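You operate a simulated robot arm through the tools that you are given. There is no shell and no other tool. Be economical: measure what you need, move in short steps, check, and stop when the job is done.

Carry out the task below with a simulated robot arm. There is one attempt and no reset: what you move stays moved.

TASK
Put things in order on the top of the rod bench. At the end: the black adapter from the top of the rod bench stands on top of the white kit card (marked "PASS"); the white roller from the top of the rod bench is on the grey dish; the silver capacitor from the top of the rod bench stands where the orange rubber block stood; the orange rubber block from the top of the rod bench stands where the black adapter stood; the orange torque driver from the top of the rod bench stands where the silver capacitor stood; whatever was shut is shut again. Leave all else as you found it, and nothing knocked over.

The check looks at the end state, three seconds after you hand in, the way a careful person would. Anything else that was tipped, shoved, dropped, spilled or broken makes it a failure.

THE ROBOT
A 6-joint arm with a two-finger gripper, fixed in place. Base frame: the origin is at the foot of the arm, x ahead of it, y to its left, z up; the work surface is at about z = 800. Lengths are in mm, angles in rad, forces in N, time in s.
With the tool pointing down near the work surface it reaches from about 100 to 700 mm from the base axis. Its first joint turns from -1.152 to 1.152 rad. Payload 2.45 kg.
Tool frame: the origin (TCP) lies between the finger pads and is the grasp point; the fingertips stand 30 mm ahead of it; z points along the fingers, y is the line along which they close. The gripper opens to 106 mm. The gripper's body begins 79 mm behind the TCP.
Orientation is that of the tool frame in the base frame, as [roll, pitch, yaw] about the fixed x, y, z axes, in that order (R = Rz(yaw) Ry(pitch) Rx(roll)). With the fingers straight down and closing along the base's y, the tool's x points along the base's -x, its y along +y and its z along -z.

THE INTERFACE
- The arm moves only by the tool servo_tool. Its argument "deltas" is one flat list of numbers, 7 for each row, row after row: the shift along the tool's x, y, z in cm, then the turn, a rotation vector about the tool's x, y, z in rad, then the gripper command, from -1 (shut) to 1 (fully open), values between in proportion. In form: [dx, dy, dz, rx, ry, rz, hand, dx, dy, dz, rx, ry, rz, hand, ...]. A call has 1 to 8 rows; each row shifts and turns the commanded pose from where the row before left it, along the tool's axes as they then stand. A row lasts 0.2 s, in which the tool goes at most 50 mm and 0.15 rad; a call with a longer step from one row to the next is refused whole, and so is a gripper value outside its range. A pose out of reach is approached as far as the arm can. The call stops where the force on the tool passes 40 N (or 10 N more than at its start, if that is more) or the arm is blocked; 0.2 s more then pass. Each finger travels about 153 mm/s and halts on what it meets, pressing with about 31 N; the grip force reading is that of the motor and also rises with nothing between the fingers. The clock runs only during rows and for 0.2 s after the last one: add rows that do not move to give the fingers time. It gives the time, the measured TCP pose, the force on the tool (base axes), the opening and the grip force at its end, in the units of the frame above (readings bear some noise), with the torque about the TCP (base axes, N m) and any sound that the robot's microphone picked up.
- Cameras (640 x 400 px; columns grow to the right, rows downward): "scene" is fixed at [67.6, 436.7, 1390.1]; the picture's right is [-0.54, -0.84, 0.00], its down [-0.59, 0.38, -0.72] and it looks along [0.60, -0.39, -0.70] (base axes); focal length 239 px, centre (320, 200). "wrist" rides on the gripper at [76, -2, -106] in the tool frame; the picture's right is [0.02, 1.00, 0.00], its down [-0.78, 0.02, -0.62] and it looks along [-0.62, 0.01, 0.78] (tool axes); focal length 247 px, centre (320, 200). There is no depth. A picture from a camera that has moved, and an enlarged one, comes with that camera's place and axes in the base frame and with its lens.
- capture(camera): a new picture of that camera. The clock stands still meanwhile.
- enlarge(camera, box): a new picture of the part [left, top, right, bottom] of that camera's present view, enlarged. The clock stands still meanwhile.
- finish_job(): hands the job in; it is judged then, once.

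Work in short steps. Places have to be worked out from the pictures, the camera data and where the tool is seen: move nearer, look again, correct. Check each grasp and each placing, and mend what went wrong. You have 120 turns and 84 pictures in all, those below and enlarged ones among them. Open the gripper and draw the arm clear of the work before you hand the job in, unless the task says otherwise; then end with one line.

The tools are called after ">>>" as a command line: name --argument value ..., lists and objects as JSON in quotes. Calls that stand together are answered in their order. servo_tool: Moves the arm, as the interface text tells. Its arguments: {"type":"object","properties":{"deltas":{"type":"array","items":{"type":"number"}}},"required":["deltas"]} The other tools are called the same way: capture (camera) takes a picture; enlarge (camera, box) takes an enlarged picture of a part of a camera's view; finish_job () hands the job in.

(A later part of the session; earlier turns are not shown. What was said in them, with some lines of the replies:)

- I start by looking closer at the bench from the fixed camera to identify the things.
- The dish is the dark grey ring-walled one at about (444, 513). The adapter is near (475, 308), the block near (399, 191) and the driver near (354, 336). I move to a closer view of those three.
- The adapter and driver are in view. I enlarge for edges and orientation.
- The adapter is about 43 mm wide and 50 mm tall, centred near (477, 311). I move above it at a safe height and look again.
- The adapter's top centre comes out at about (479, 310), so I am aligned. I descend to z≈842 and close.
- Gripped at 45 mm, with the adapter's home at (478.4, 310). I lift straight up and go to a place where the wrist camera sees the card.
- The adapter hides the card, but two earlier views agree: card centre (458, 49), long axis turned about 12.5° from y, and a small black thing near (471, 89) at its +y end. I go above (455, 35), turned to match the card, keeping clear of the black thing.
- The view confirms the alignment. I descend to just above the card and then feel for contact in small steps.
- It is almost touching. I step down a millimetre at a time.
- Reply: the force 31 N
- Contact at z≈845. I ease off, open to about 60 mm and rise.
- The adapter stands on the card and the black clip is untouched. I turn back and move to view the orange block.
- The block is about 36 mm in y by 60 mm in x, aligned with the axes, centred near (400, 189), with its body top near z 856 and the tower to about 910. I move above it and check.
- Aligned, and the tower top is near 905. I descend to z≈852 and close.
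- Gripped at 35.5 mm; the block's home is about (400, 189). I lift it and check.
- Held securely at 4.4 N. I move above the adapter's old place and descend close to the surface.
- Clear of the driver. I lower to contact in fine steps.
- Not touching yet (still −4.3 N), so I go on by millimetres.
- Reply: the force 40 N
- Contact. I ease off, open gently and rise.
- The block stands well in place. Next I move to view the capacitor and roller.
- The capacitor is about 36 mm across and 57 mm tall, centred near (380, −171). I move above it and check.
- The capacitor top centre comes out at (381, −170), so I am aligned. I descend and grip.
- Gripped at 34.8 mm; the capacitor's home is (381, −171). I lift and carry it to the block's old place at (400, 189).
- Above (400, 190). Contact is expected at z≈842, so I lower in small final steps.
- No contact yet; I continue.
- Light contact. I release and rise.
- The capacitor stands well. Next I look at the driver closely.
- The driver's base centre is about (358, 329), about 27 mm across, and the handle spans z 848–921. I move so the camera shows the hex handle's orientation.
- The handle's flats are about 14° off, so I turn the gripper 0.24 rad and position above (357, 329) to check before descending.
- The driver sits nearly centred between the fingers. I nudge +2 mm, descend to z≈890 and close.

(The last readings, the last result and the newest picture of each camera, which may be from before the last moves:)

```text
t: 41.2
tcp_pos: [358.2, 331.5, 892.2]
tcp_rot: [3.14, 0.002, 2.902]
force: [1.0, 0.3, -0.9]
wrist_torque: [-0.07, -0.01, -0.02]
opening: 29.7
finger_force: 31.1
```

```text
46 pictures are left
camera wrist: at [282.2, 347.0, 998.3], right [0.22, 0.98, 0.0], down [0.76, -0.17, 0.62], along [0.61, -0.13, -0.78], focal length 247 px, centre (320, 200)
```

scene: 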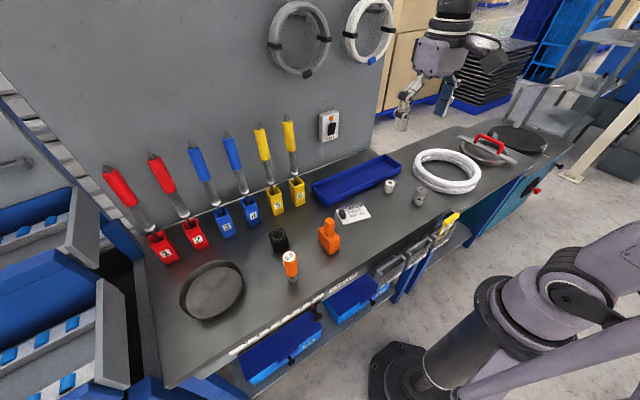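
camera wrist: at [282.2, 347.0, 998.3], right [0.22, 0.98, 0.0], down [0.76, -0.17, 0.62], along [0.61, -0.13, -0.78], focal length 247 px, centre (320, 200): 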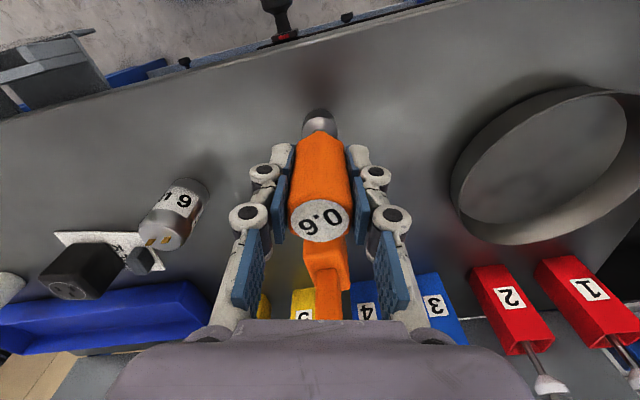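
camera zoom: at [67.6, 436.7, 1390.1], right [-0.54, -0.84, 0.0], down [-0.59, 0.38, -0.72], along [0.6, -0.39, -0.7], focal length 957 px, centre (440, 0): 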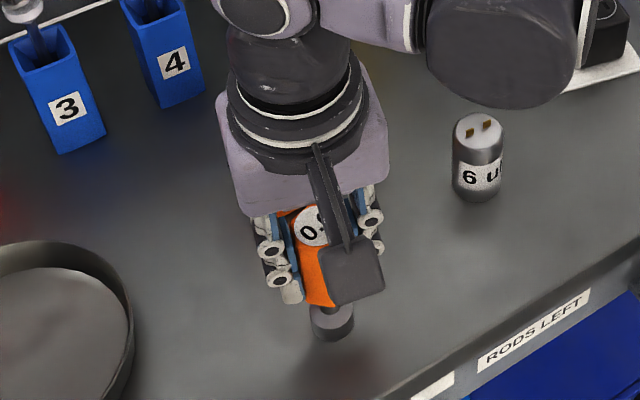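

Gripped on the flats at 29.7 mm with the base reference at TCP z≈892. I lift 11 cm and start carrying it toward the capacitor's old place at (381, −171).

>>> servo_tool --deltas '[0, 0, -3, 0, 0, 0, -0.6, 0, 0, -4, 0, 0, 0, -0.6, 0, 0, -4, 0, 0, 0, -0.6, -1.177, -4.02, 0, 0, 0, 0, -0.6, -1.177, -4.02, 0, 0, 0, 0, -0.6, -1.177, -4.02, 0, 0, 0, 0, -0.6, -1.177, -4.02, 0, 0, 0, 0, -0.6]'

>>> servo_tool --deltas '[-1.177, -4.02, 0, 0, 0, 0, -0.6, -1.177, -4.02, 0, 0, 0, 0, -0.6, -1.177, -4.02, 0, 0, 0, 0, -0.6, -1.177, -4.02, 0, 0, 0, 0, -0.6, -1.177, -4.02, 0, 0, 0, 0, -0.6, -1.177, -4.02, 0, 0, 0, 0, -0.6, -1.177, -4.02, 0, 0, 0, 0, -0.6, -1.177, -4.02, 0, 0, 0, 0, -0.6]'

>>> enlarge --camera "scene" --box '[340, 100, 500, 200]'

```text
t: 42.8
tcp_pos: [364.9, 163.3, 1002.6]
tcp_rot: [-3.141, 0.002, 2.903]
force: [0.9, 0.1, -1.6]
wrist_torque: [0.0, 0.01, -0.04]
opening: 29.6
finger_force: 30.9
```

```text
t: 44.6
tcp_pos: [380.5, -172.0, 1001.3]
tcp_rot: [-3.141, 0.002, 2.902]
force: [-1.0, -0.7, -1.3]
wrist_torque: [0.02, 0.02, 0.0]
opening: 29.5
finger_force: 31.0
```

```text
4.00 times, centred on (420, 150) of scene
camera zoom: at [67.6, 436.7, 1390.2], right [-0.54, -0.84, 0.0], down [-0.59, 0.38, -0.72], along [0.6, -0.39, -0.7], focal length 957 px, centre (-80, 400)
```

zoom: 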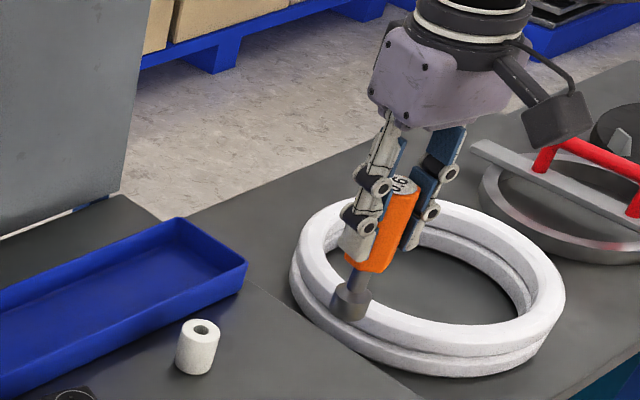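

Projecting a vertical line through (381, −171) gives the same slant as the driver in the picture, so it hangs upright. I descend to just above the surface.

>>> servo_tool --deltas '[0, 0, 3.5, 0, 0, 0, -0.6, 0, 0, 3.5, 0, 0, 0, -0.6, 0, 0, 2.5, 0, 0, 0, -0.6, 0, 0, 0.9, 0, 0, 0, -0.6, 0, 0, 0.2, 0, 0, 0, -0.6, 0, 0, 0, 0, 0, 0, -0.6]'

```text
t: 46.0
tcp_pos: [380.0, -171.9, 895.3]
tcp_rot: [3.141, 0.001, 2.902]
force: [-1.3, -0.1, -1.6]
wrist_torque: [0.01, 0.01, -0.02]
opening: 29.4
finger_force: 31.3
```

I step down to contact.

>>> servo_tool --deltas '[0, 0, 0.15, 0, 0, 0, -0.6, 0, 0, 0.1, 0, 0, 0, -0.6, 0, 0, 0.1, 0, 0, 0, -0.6, 0, 0, 0, 0, 0, 0, -0.6]'

```text
t: 47.0
tcp_pos: [380.2, -171.3, 892.3]
tcp_rot: [3.141, 0.003, 2.903]
force: [-0.6, -0.9, -1.6]
wrist_torque: [0.01, 0.02, 0.0]
opening: 29.4
finger_force: 31.0
```

>>> servo_tool --deltas '[0, 0, 0.1, 0, 0, 0, -0.6, 0, 0, 0, 0, 0, 0, -0.6]'

>>> enlarge --camera "scene" --box '[370, 140, 482, 210]'

```text
t: 47.6
tcp_pos: [380.1, -171.0, 892.2]
tcp_rot: [3.141, 0.002, 2.901]
force: [0.2, -0.2, 15.1]
wrist_torque: [-0.05, -0.08, 0.04]
opening: 29.7
finger_force: 31.2
```

```text
5.71 times, centred on (426, 175) of scene
camera zoom: at [67.4, 436.8, 1390.1], right [-0.54, -0.84, 0.0], down [-0.59, 0.38, -0.72], along [0.6, -0.39, -0.7], focal length 1368 px, centre (-286, 343)
```

zoom: 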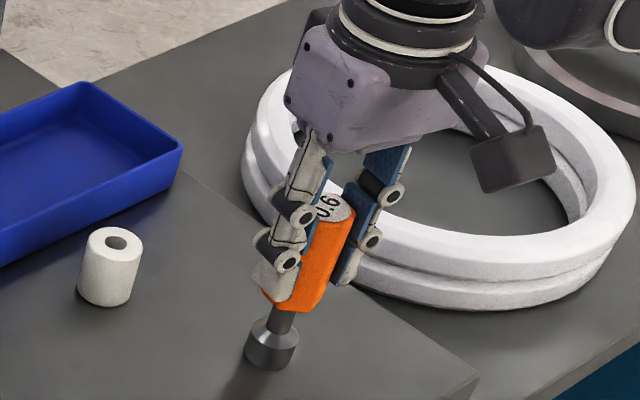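

Contact at 15 N and the driver is upright. I ease off slightly and open.

>>> servo_tool --deltas '[0, 0, -0.05, 0, 0, 0, -0.6, 0, 0, 0, 0, 0, 0, -0.3, 0, 0, 0, 0, 0, 0, 0.3, 0, 0, 0, 0, 0, 0, 0.6, 0, 0, -3, 0, 0, 0, 0.6, 0, 0, -4, 0, 0, 0, 0.8, 0, 0, -4, 0, 0, 0, 1]'

>>> capture --camera "wrist"

>>> enlarge --camera "scene" --box '[340, 120, 500, 220]'

```text
t: 49.2
tcp_pos: [378.6, -171.9, 1002.7]
tcp_rot: [3.142, 0.004, 2.902]
force: [0.8, -0.3, 0.2]
wrist_torque: [-0.02, 0.0, 0.05]
opening: 106.0
finger_force: 0.0
```

```text
43 pictures are left
camera wrist: at [303.9, -154.4, 1107.9], right [0.22, 0.98, 0.0], down [0.76, -0.17, 0.62], along [0.61, -0.13, -0.78], focal length 247 px, centre (320, 200)
```

wrist: 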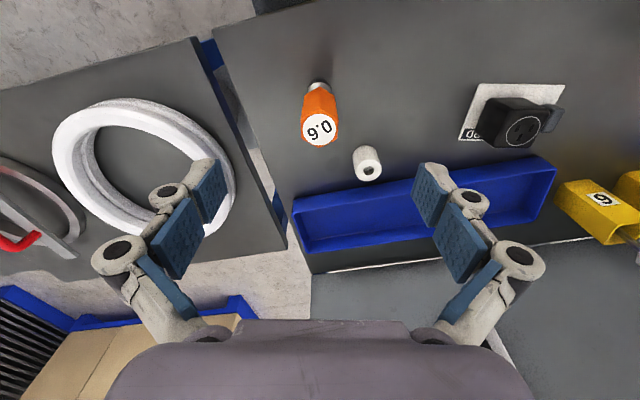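

```text
4.00 times, centred on (420, 170) of scene
camera zoom: at [67.5, 436.7, 1390.1], right [-0.54, -0.84, 0.0], down [-0.59, 0.38, -0.72], along [0.6, -0.39, -0.7], focal length 957 px, centre (-80, 320)
```

zoom: 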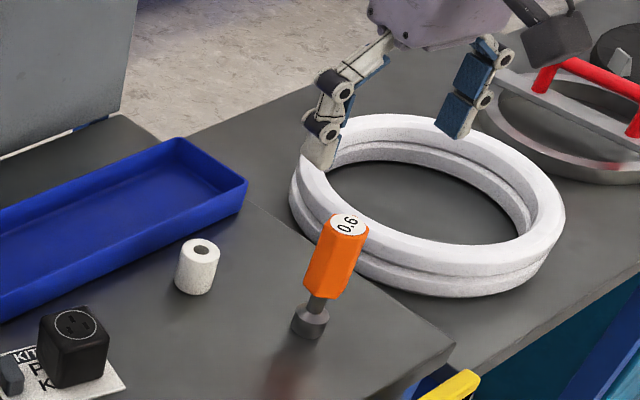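

The driver stands upright. Next is the roller near (477, −132). To keep the camera housing away from the driver I turn further, to 0.4 rad in total, and look at the roller.

>>> servo_tool --deltas '[1.72, 2.8, 0, 0, 0, 0, 1, 1.71, 2.8, 0, 0, 0, 0, 1, 1.71, 2.8, 0, 0, 0, 0, 1, 0, 0, 0, 0, 0, 0.08, 1, 0, 0, 0, 0, 0, 0.08, 1, 0, 0, 0, 0, 0, 0, 1]'

>>> enlarge --camera "wrist" --box '[200, 100, 440, 250]'

```text
t: 50.6
tcp_pos: [348.3, -76.5, 1001.6]
tcp_rot: [-3.141, 0.002, 2.741]
force: [0.9, -0.6, 0.0]
wrist_torque: [0.04, -0.01, 0.0]
opening: 105.8
finger_force: 0.0
```

```text
2.67 times, centred on (320, 175) of wrist
camera zoom: at [277.7, -49.1, 1108.6], right [0.37, 0.93, 0.0], down [0.73, -0.29, 0.62], along [0.58, -0.23, -0.78], focal length 659 px, centre (320, 267)
```

zoom: 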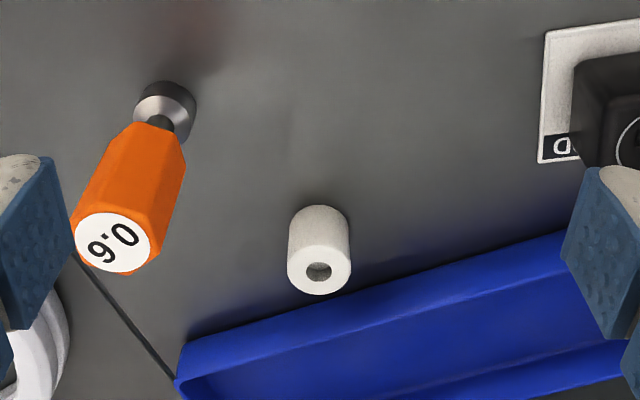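

The roller is about 33 mm across and 39 mm tall, centred near (480, −130), and the tray edge is near x 518. I narrow the opening to about 57 mm, move above it and check.

>>> servo_tool --deltas '[-4.7, 0.05, 0, 0, 0, 0, 0.08, -4.7, 0.05, 0, 0, 0, 0, 0.08, -4.7, 0, 0, 0, 0, 0, 0.08, 0, 0, 3, 0, 0, 0, 0.08, 0, 0, 3, 0, 0, 0, 0.08, 0, 0, 0, 0, 0, 0, 0.08]'

>>> capture --camera "wrist"

>>> enlarge --camera "scene" --box '[340, 120, 500, 220]'

```text
t: 52.0
tcp_pos: [480.4, -131.7, 940.5]
tcp_rot: [3.141, 0.002, 2.741]
force: [-0.4, 0.5, -0.4]
wrist_torque: [0.03, -0.03, -0.06]
opening: 57.1
finger_force: 0.0
```

```text
40 pictures are left
camera wrist: at [408.9, -103.3, 1047.6], right [0.37, 0.93, 0.0], down [0.73, -0.29, 0.62], along [0.58, -0.23, -0.78], focal length 247 px, centre (320, 200)
```

wrist: 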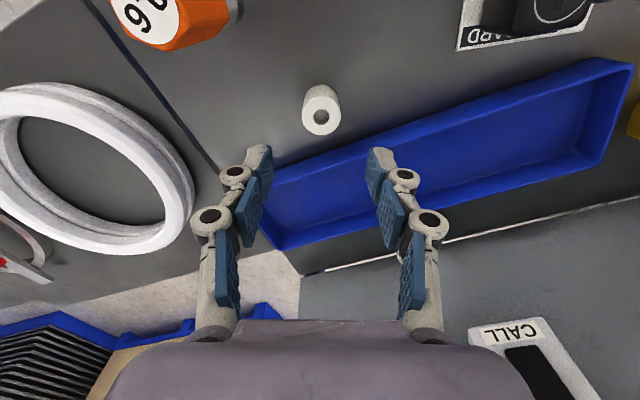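

```text
4.00 times, centred on (420, 170) of scene
camera zoom: at [67.6, 436.7, 1390.1], right [-0.54, -0.84, 0.0], down [-0.59, 0.38, -0.72], along [0.6, -0.39, -0.7], focal length 957 px, centre (-80, 320)
```

zoom: 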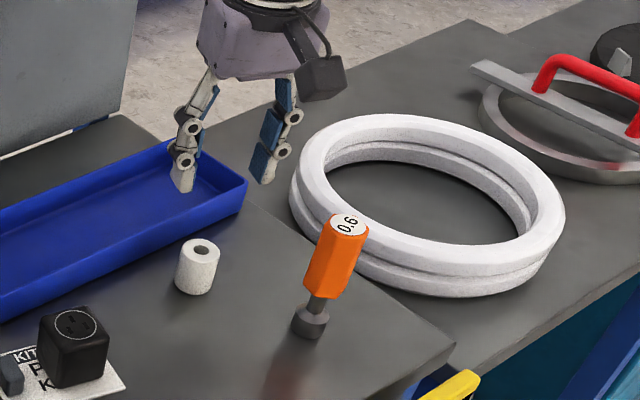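

The roller top comes out at (478, −130). I correct 2 mm, descend to z≈838 and close.

>>> servo_tool --deltas '[0.22, 0.05, 3.5, 0, 0, 0, 0.08, 0, 0, 3.5, 0, 0, 0, 0.08, 0, 0, 3.2, 0, 0, 0, 0.08, 0, 0, 0, 0, 0, 0, 0.08, 0, 0, 0, 0, 0, 0, -0.5, 0, 0, 0, 0, 0, 0, -0.6, 0, 0, 0, 0, 0, 0, -0.6]'

>>> enlarge --camera "scene" --box '[340, 120, 500, 220]'

```text
t: 53.6
tcp_pos: [477.0, -130.2, 839.8]
tcp_rot: [-3.141, 0.001, 2.744]
force: [-0.2, 0.1, 0.2]
wrist_torque: [0.02, 0.02, 0.03]
opening: 32.4
finger_force: 30.7
```

```text
4.00 times, centred on (420, 170) of scene
camera zoom: at [67.6, 436.7, 1390.1], right [-0.54, -0.84, 0.0], down [-0.59, 0.38, -0.72], along [0.6, -0.39, -0.7], focal length 957 px, centre (-80, 320)
```

zoom: 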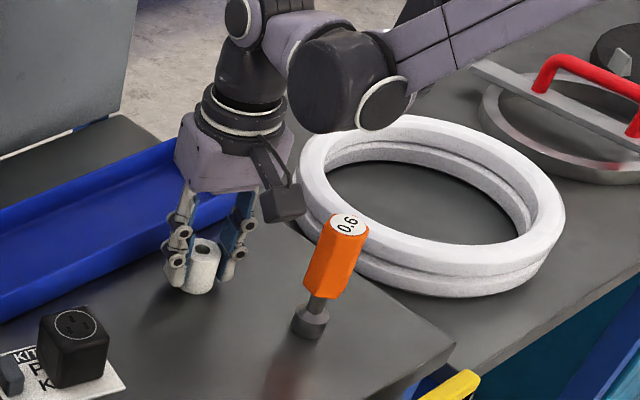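

Gripped at 32.4 mm. I lift, turn back to straight and carry the roller toward the dish at z≈1000.

>>> servo_tool --deltas '[0, 0, -3, 0, 0, 0, -0.6, 0, 0, -4.5, 0, 0, 0, -0.6, 0, 0, -4.5, 0, 0, -0.134, -0.6, 0, 0, -4, 0, 0, -0.134, -0.6, 0, 0, 0, 0, 0, -0.132, -0.6, 0.55, 4.07, 0, 0, 0, 0, -0.6, 0.55, 4.07, 0, 0, 0, 0, -0.6, 0.55, 4.07, 0, 0, 0, 0, -0.6]'

>>> servo_tool --deltas '[0.55, 4.07, 0, 0, 0, 0, -0.6, 0.55, 4.07, 0, 0, 0, 0, -0.6, 0.55, 4.07, 0, 0, 0, 0, -0.6, 0.55, 4.07, 0, 0, 0, 0, -0.6, 0.55, 4.07, 0, 0, 0, 0, -0.6, 0.55, 4.07, 0, 0, 0, 0, -0.6, 0.55, 4.07, 0, 0, 0, 0, -0.6, 0.55, 4.07, 0, 0, 0, 0, -0.6]'

>>> capture --camera "wrist"

>>> capture --camera "scene"

```text
t: 55.4
tcp_pos: [462.0, -7.6, 1000.7]
tcp_rot: [-3.141, 0.001, 3.141]
force: [-0.1, 0.4, 0.0]
wrist_torque: [-0.01, -0.02, 0.01]
opening: 32.2
finger_force: 31.0
```

```text
t: 57.2
tcp_pos: [417.1, 317.5, 999.2]
tcp_rot: [3.141, 0.003, -3.14]
force: [0.5, 0.4, 0.2]
wrist_torque: [-0.02, 0.01, 0.04]
opening: 32.2
finger_force: 31.4
```

```text
37 pictures are left
camera wrist: at [339.6, 315.7, 1105.6], right [-0.02, 1.0, 0.0], down [0.78, 0.02, 0.62], along [0.62, 0.01, -0.78], focal length 247 px, centre (320, 200)
```

wrist: 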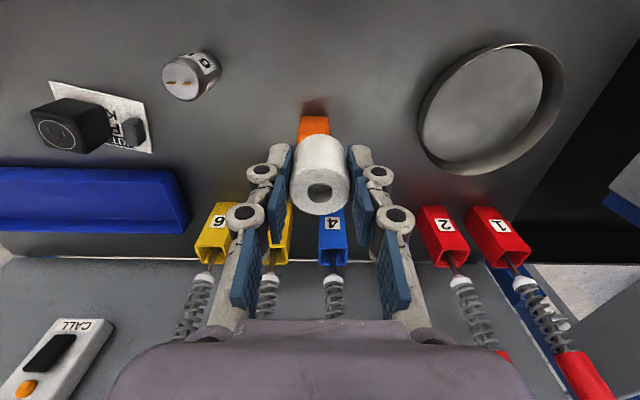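

```text
36 pictures are left
```

scene: 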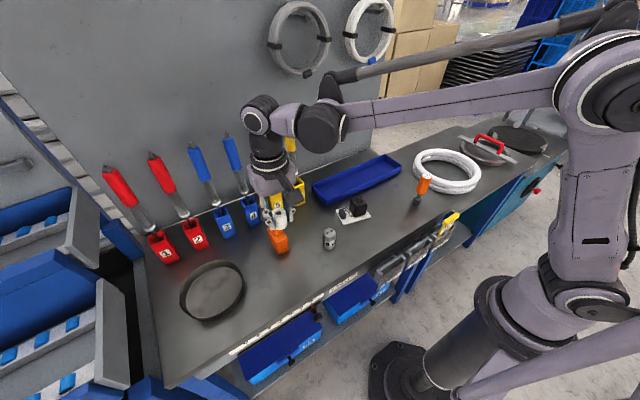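

The dish floor is centred near (436, 513) with a radius of about 75 mm. I move above (432, 500), lower part way and check.

>>> servo_tool --deltas '[-0.3, 4.5, 0, 0, 0, 0, -0.6, -0.3, 4.5, 0, 0, 0, 0, -0.6, -0.4, 4.5, 0, 0, 0, 0, -0.6, -0.5, 4.7, 0, 0, 0, 0, -0.6, 0, 0, 4, 0, 0, 0, -0.6, 0, 0, 4, 0, 0, 0, -0.6, 0, 0, 2, 0, 0, 0, -0.6, 0, 0, 0, 0, 0, 0, -0.6]'

>>> capture --camera "wrist"

>>> enlarge --camera "scene" --box '[130, 210, 290, 330]'

```text
t: 59.0
tcp_pos: [431.3, 499.4, 899.0]
tcp_rot: [3.14, 0.003, -3.141]
force: [-0.2, 0.3, -0.5]
wrist_torque: [-0.01, 0.03, 0.03]
opening: 32.3
finger_force: 30.8
```

```text
35 pictures are left
camera wrist: at [354.9, 497.7, 1005.4], right [-0.02, 1.0, 0.0], down [0.78, 0.02, 0.62], along [0.62, 0.01, -0.78], focal length 247 px, centre (320, 200)
```

wrist: 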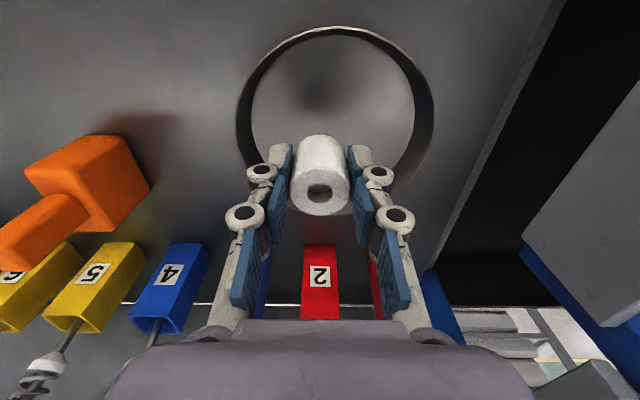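

```text
3.33 times, centred on (210, 270) of scene
camera zoom: at [67.6, 436.7, 1390.1], right [-0.54, -0.84, 0.0], down [-0.59, 0.38, -0.72], along [0.6, -0.39, -0.7], focal length 798 px, centre (687, -33)
```

zoom: 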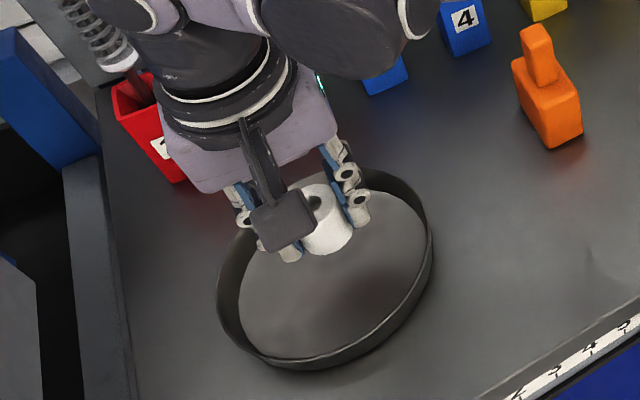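

The roller is over the inside of the dish. I nudge toward the centre and lower to just above the floor.

>>> servo_tool --deltas '[-0.7, 0.5, 2.5, 0, 0, 0, -0.6, 0, 0, 2, 0, 0, 0, -0.6, 0, 0, 0.5, 0, 0, 0, -0.6, 0, 0, 0.2, 0, 0, 0, -0.6, 0, 0, 0, 0, 0, 0, -0.6]'

>>> servo_tool --deltas '[0, 0, 0.1, 0, 0, 0, -0.6, 0, 0, 0.1, 0, 0, 0, -0.6, 0, 0, 0, 0, 0, 0, -0.6]'

```text
t: 60.2
tcp_pos: [439.4, 503.4, 849.7]
tcp_rot: [-3.141, 0.002, -3.142]
force: [-1.1, -0.4, -0.6]
wrist_torque: [-0.01, -0.01, 0.01]
opening: 32.2
finger_force: 30.9
```

```text
t: 61.0
tcp_pos: [439.6, 504.8, 846.5]
tcp_rot: [3.142, 0.003, 3.141]
force: [-0.4, 0.7, -0.5]
wrist_torque: [-0.01, 0.0, 0.03]
opening: 32.1
finger_force: 31.6
```

No contact yet; I continue in millimetres.

>>> servo_tool --deltas '[0, 0, 0.1, 0, 0, 0, -0.6, 0, 0, 0.1, 0, 0, 0, -0.6, 0, 0, 0.1, 0, 0, 0, -0.6, 0, 0, 0, 0, 0, 0, -0.6]'

```text
t: 62.0
tcp_pos: [439.2, 503.4, 844.4]
tcp_rot: [3.141, 0.001, -3.141]
force: [-0.3, 0.5, 4.2]
wrist_torque: [0.01, -0.04, 0.0]
opening: 32.1
finger_force: 30.6
```

Light contact at 844. I release with a limited opening and rise.

>>> servo_tool --deltas '[0, 0, 0, 0, 0, 0, -0.2, 0, 0, 0, 0, 0, 0, 0.08, 0, 0, 0, 0, 0, 0, 0.08, 0, 0, -3, 0, 0, 0, 0.08, 0, 0, -4, 0, 0, 0, 0.08, 0, 0, -4, 0, 0, 0, 0.5, 1, -2, -3, 0, 0, 0, 1]'

>>> enlarge --camera "scene" --box '[130, 210, 290, 330]'

>>> capture --camera "wrist"

```text
t: 63.6
tcp_pos: [427.9, 484.0, 983.5]
tcp_rot: [3.141, 0.003, -3.141]
force: [0.4, -0.6, 0.0]
wrist_torque: [0.05, -0.01, 0.0]
opening: 106.0
finger_force: 0.1
```

```text
3.33 times, centred on (210, 270) of scene
camera zoom: at [67.5, 436.7, 1390.2], right [-0.54, -0.84, 0.0], down [-0.59, 0.38, -0.72], along [0.6, -0.39, -0.7], focal length 798 px, centre (687, -33)
```

zoom: 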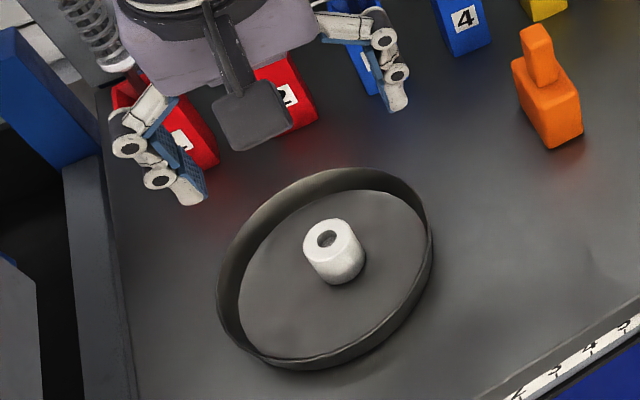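

```text
32 pictures are left
camera wrist: at [351.3, 483.0, 1089.1], right [-0.02, 1.0, 0.0], down [0.78, 0.02, 0.62], along [0.62, 0.01, -0.78], focal length 247 px, centre (320, 200)
```

wrist: 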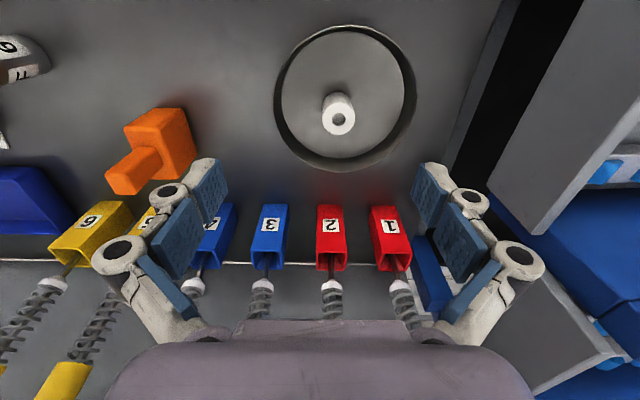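

The roller stands in the dish. I raise the arm and return toward the start pose, then take a final look.

>>> servo_tool --deltas '[0, 0, -4.5, 0, 0, 0, 1, 0, 0, -4.5, 0, 0, 0, 1, 0, 0, -4.5, 0, 0, 0, 1, 0, 0, -4.5, 0, 0, 0, 1, 0.9, -4.6, 0, 0, 0, 0, 1, 0.9, -4.6, 0, 0, 0, 0, 1, 0.9, -4.6, 0, 0, 0, 0, 1, 0.9, -4.6, 0, 0, 0, 0, 1]'

>>> servo_tool --deltas '[0.9, -4.6, 0, 0, 0, 0, 1, 0.9, -4.6, 0, 0, 0, 0, 1, 0.9, -4.6, 0, 0, 0, 0, 1, 0.9, -4.6, 0, 0, 0, 0, 1, 0.9, -4.6, 0, 0, 0, 0, 1, 0.6, -4.6, 0, 0, 0, 0, 1]'

>>> capture --camera "scene"

>>> capture --camera "wrist"

>>> enlarge --camera "scene" --box '[240, 160, 464, 300]'

```text
t: 65.4
tcp_pos: [366.8, 271.9, 1130.6]
tcp_rot: [3.141, 0.003, -3.141]
force: [0.7, -1.4, 0.4]
wrist_torque: [0.06, 0.02, -0.03]
opening: 106.1
finger_force: 0.0
out of reach, approached as far as the arm can: row 2, 3, 4
```

```text
t: 66.8
tcp_pos: [318.0, -4.3, 1129.2]
tcp_rot: [3.141, 0.001, -3.141]
force: [-0.1, -0.5, -0.7]
wrist_torque: [-0.02, 0.01, 0.04]
opening: 106.0
finger_force: 0.0
```

```text
31 pictures are left
```

scene: 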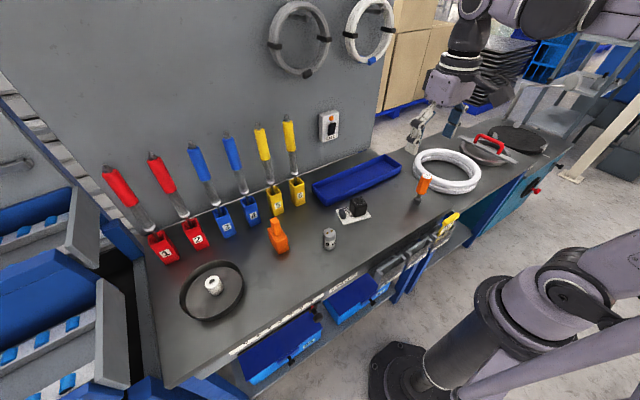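

```text
30 pictures are left
camera wrist: at [240.2, -6.3, 1235.8], right [-0.02, 1.0, 0.0], down [0.78, 0.02, 0.62], along [0.62, 0.01, -0.78], focal length 247 px, centre (320, 200)
```

wrist: 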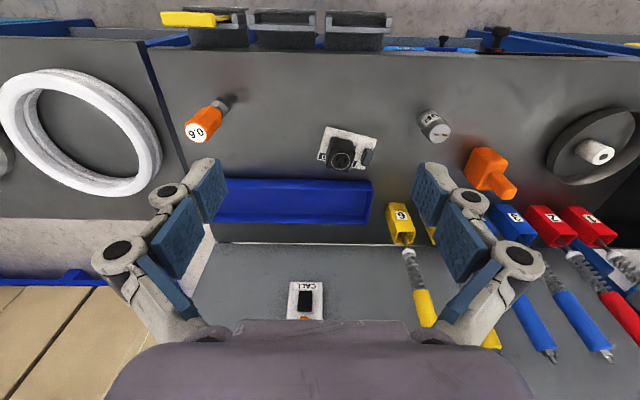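

```text
2.86 times, centred on (352, 230) of scene
camera zoom: at [67.5, 436.7, 1390.1], right [-0.54, -0.84, 0.0], down [-0.59, 0.38, -0.72], along [0.6, -0.39, -0.7], focal length 684 px, centre (229, 114)
```

zoom: 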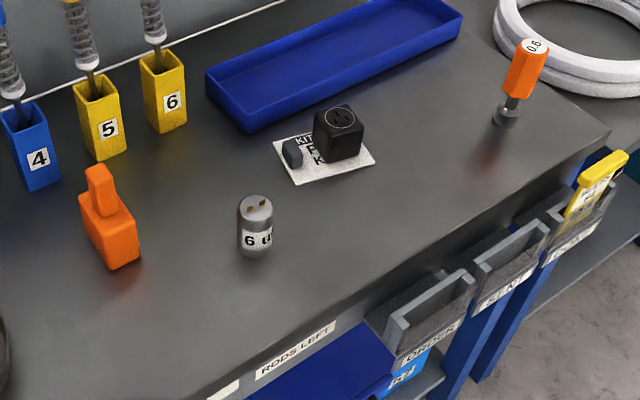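

All five things stand where they should, nothing else has been disturbed, and the arm is clear with the gripper open. I hand in.

>>> finish_job

```text
The job is handed in.
```

The job is handed in, with all five items placed as asked: the adapter is on the kit card, the roller is on the grey dish, and the capacitor, rubber block and torque driver are in their new spots. I opened nothing, so nothing needed shutting again, and the last pictures showed nothing else moved or tipped.
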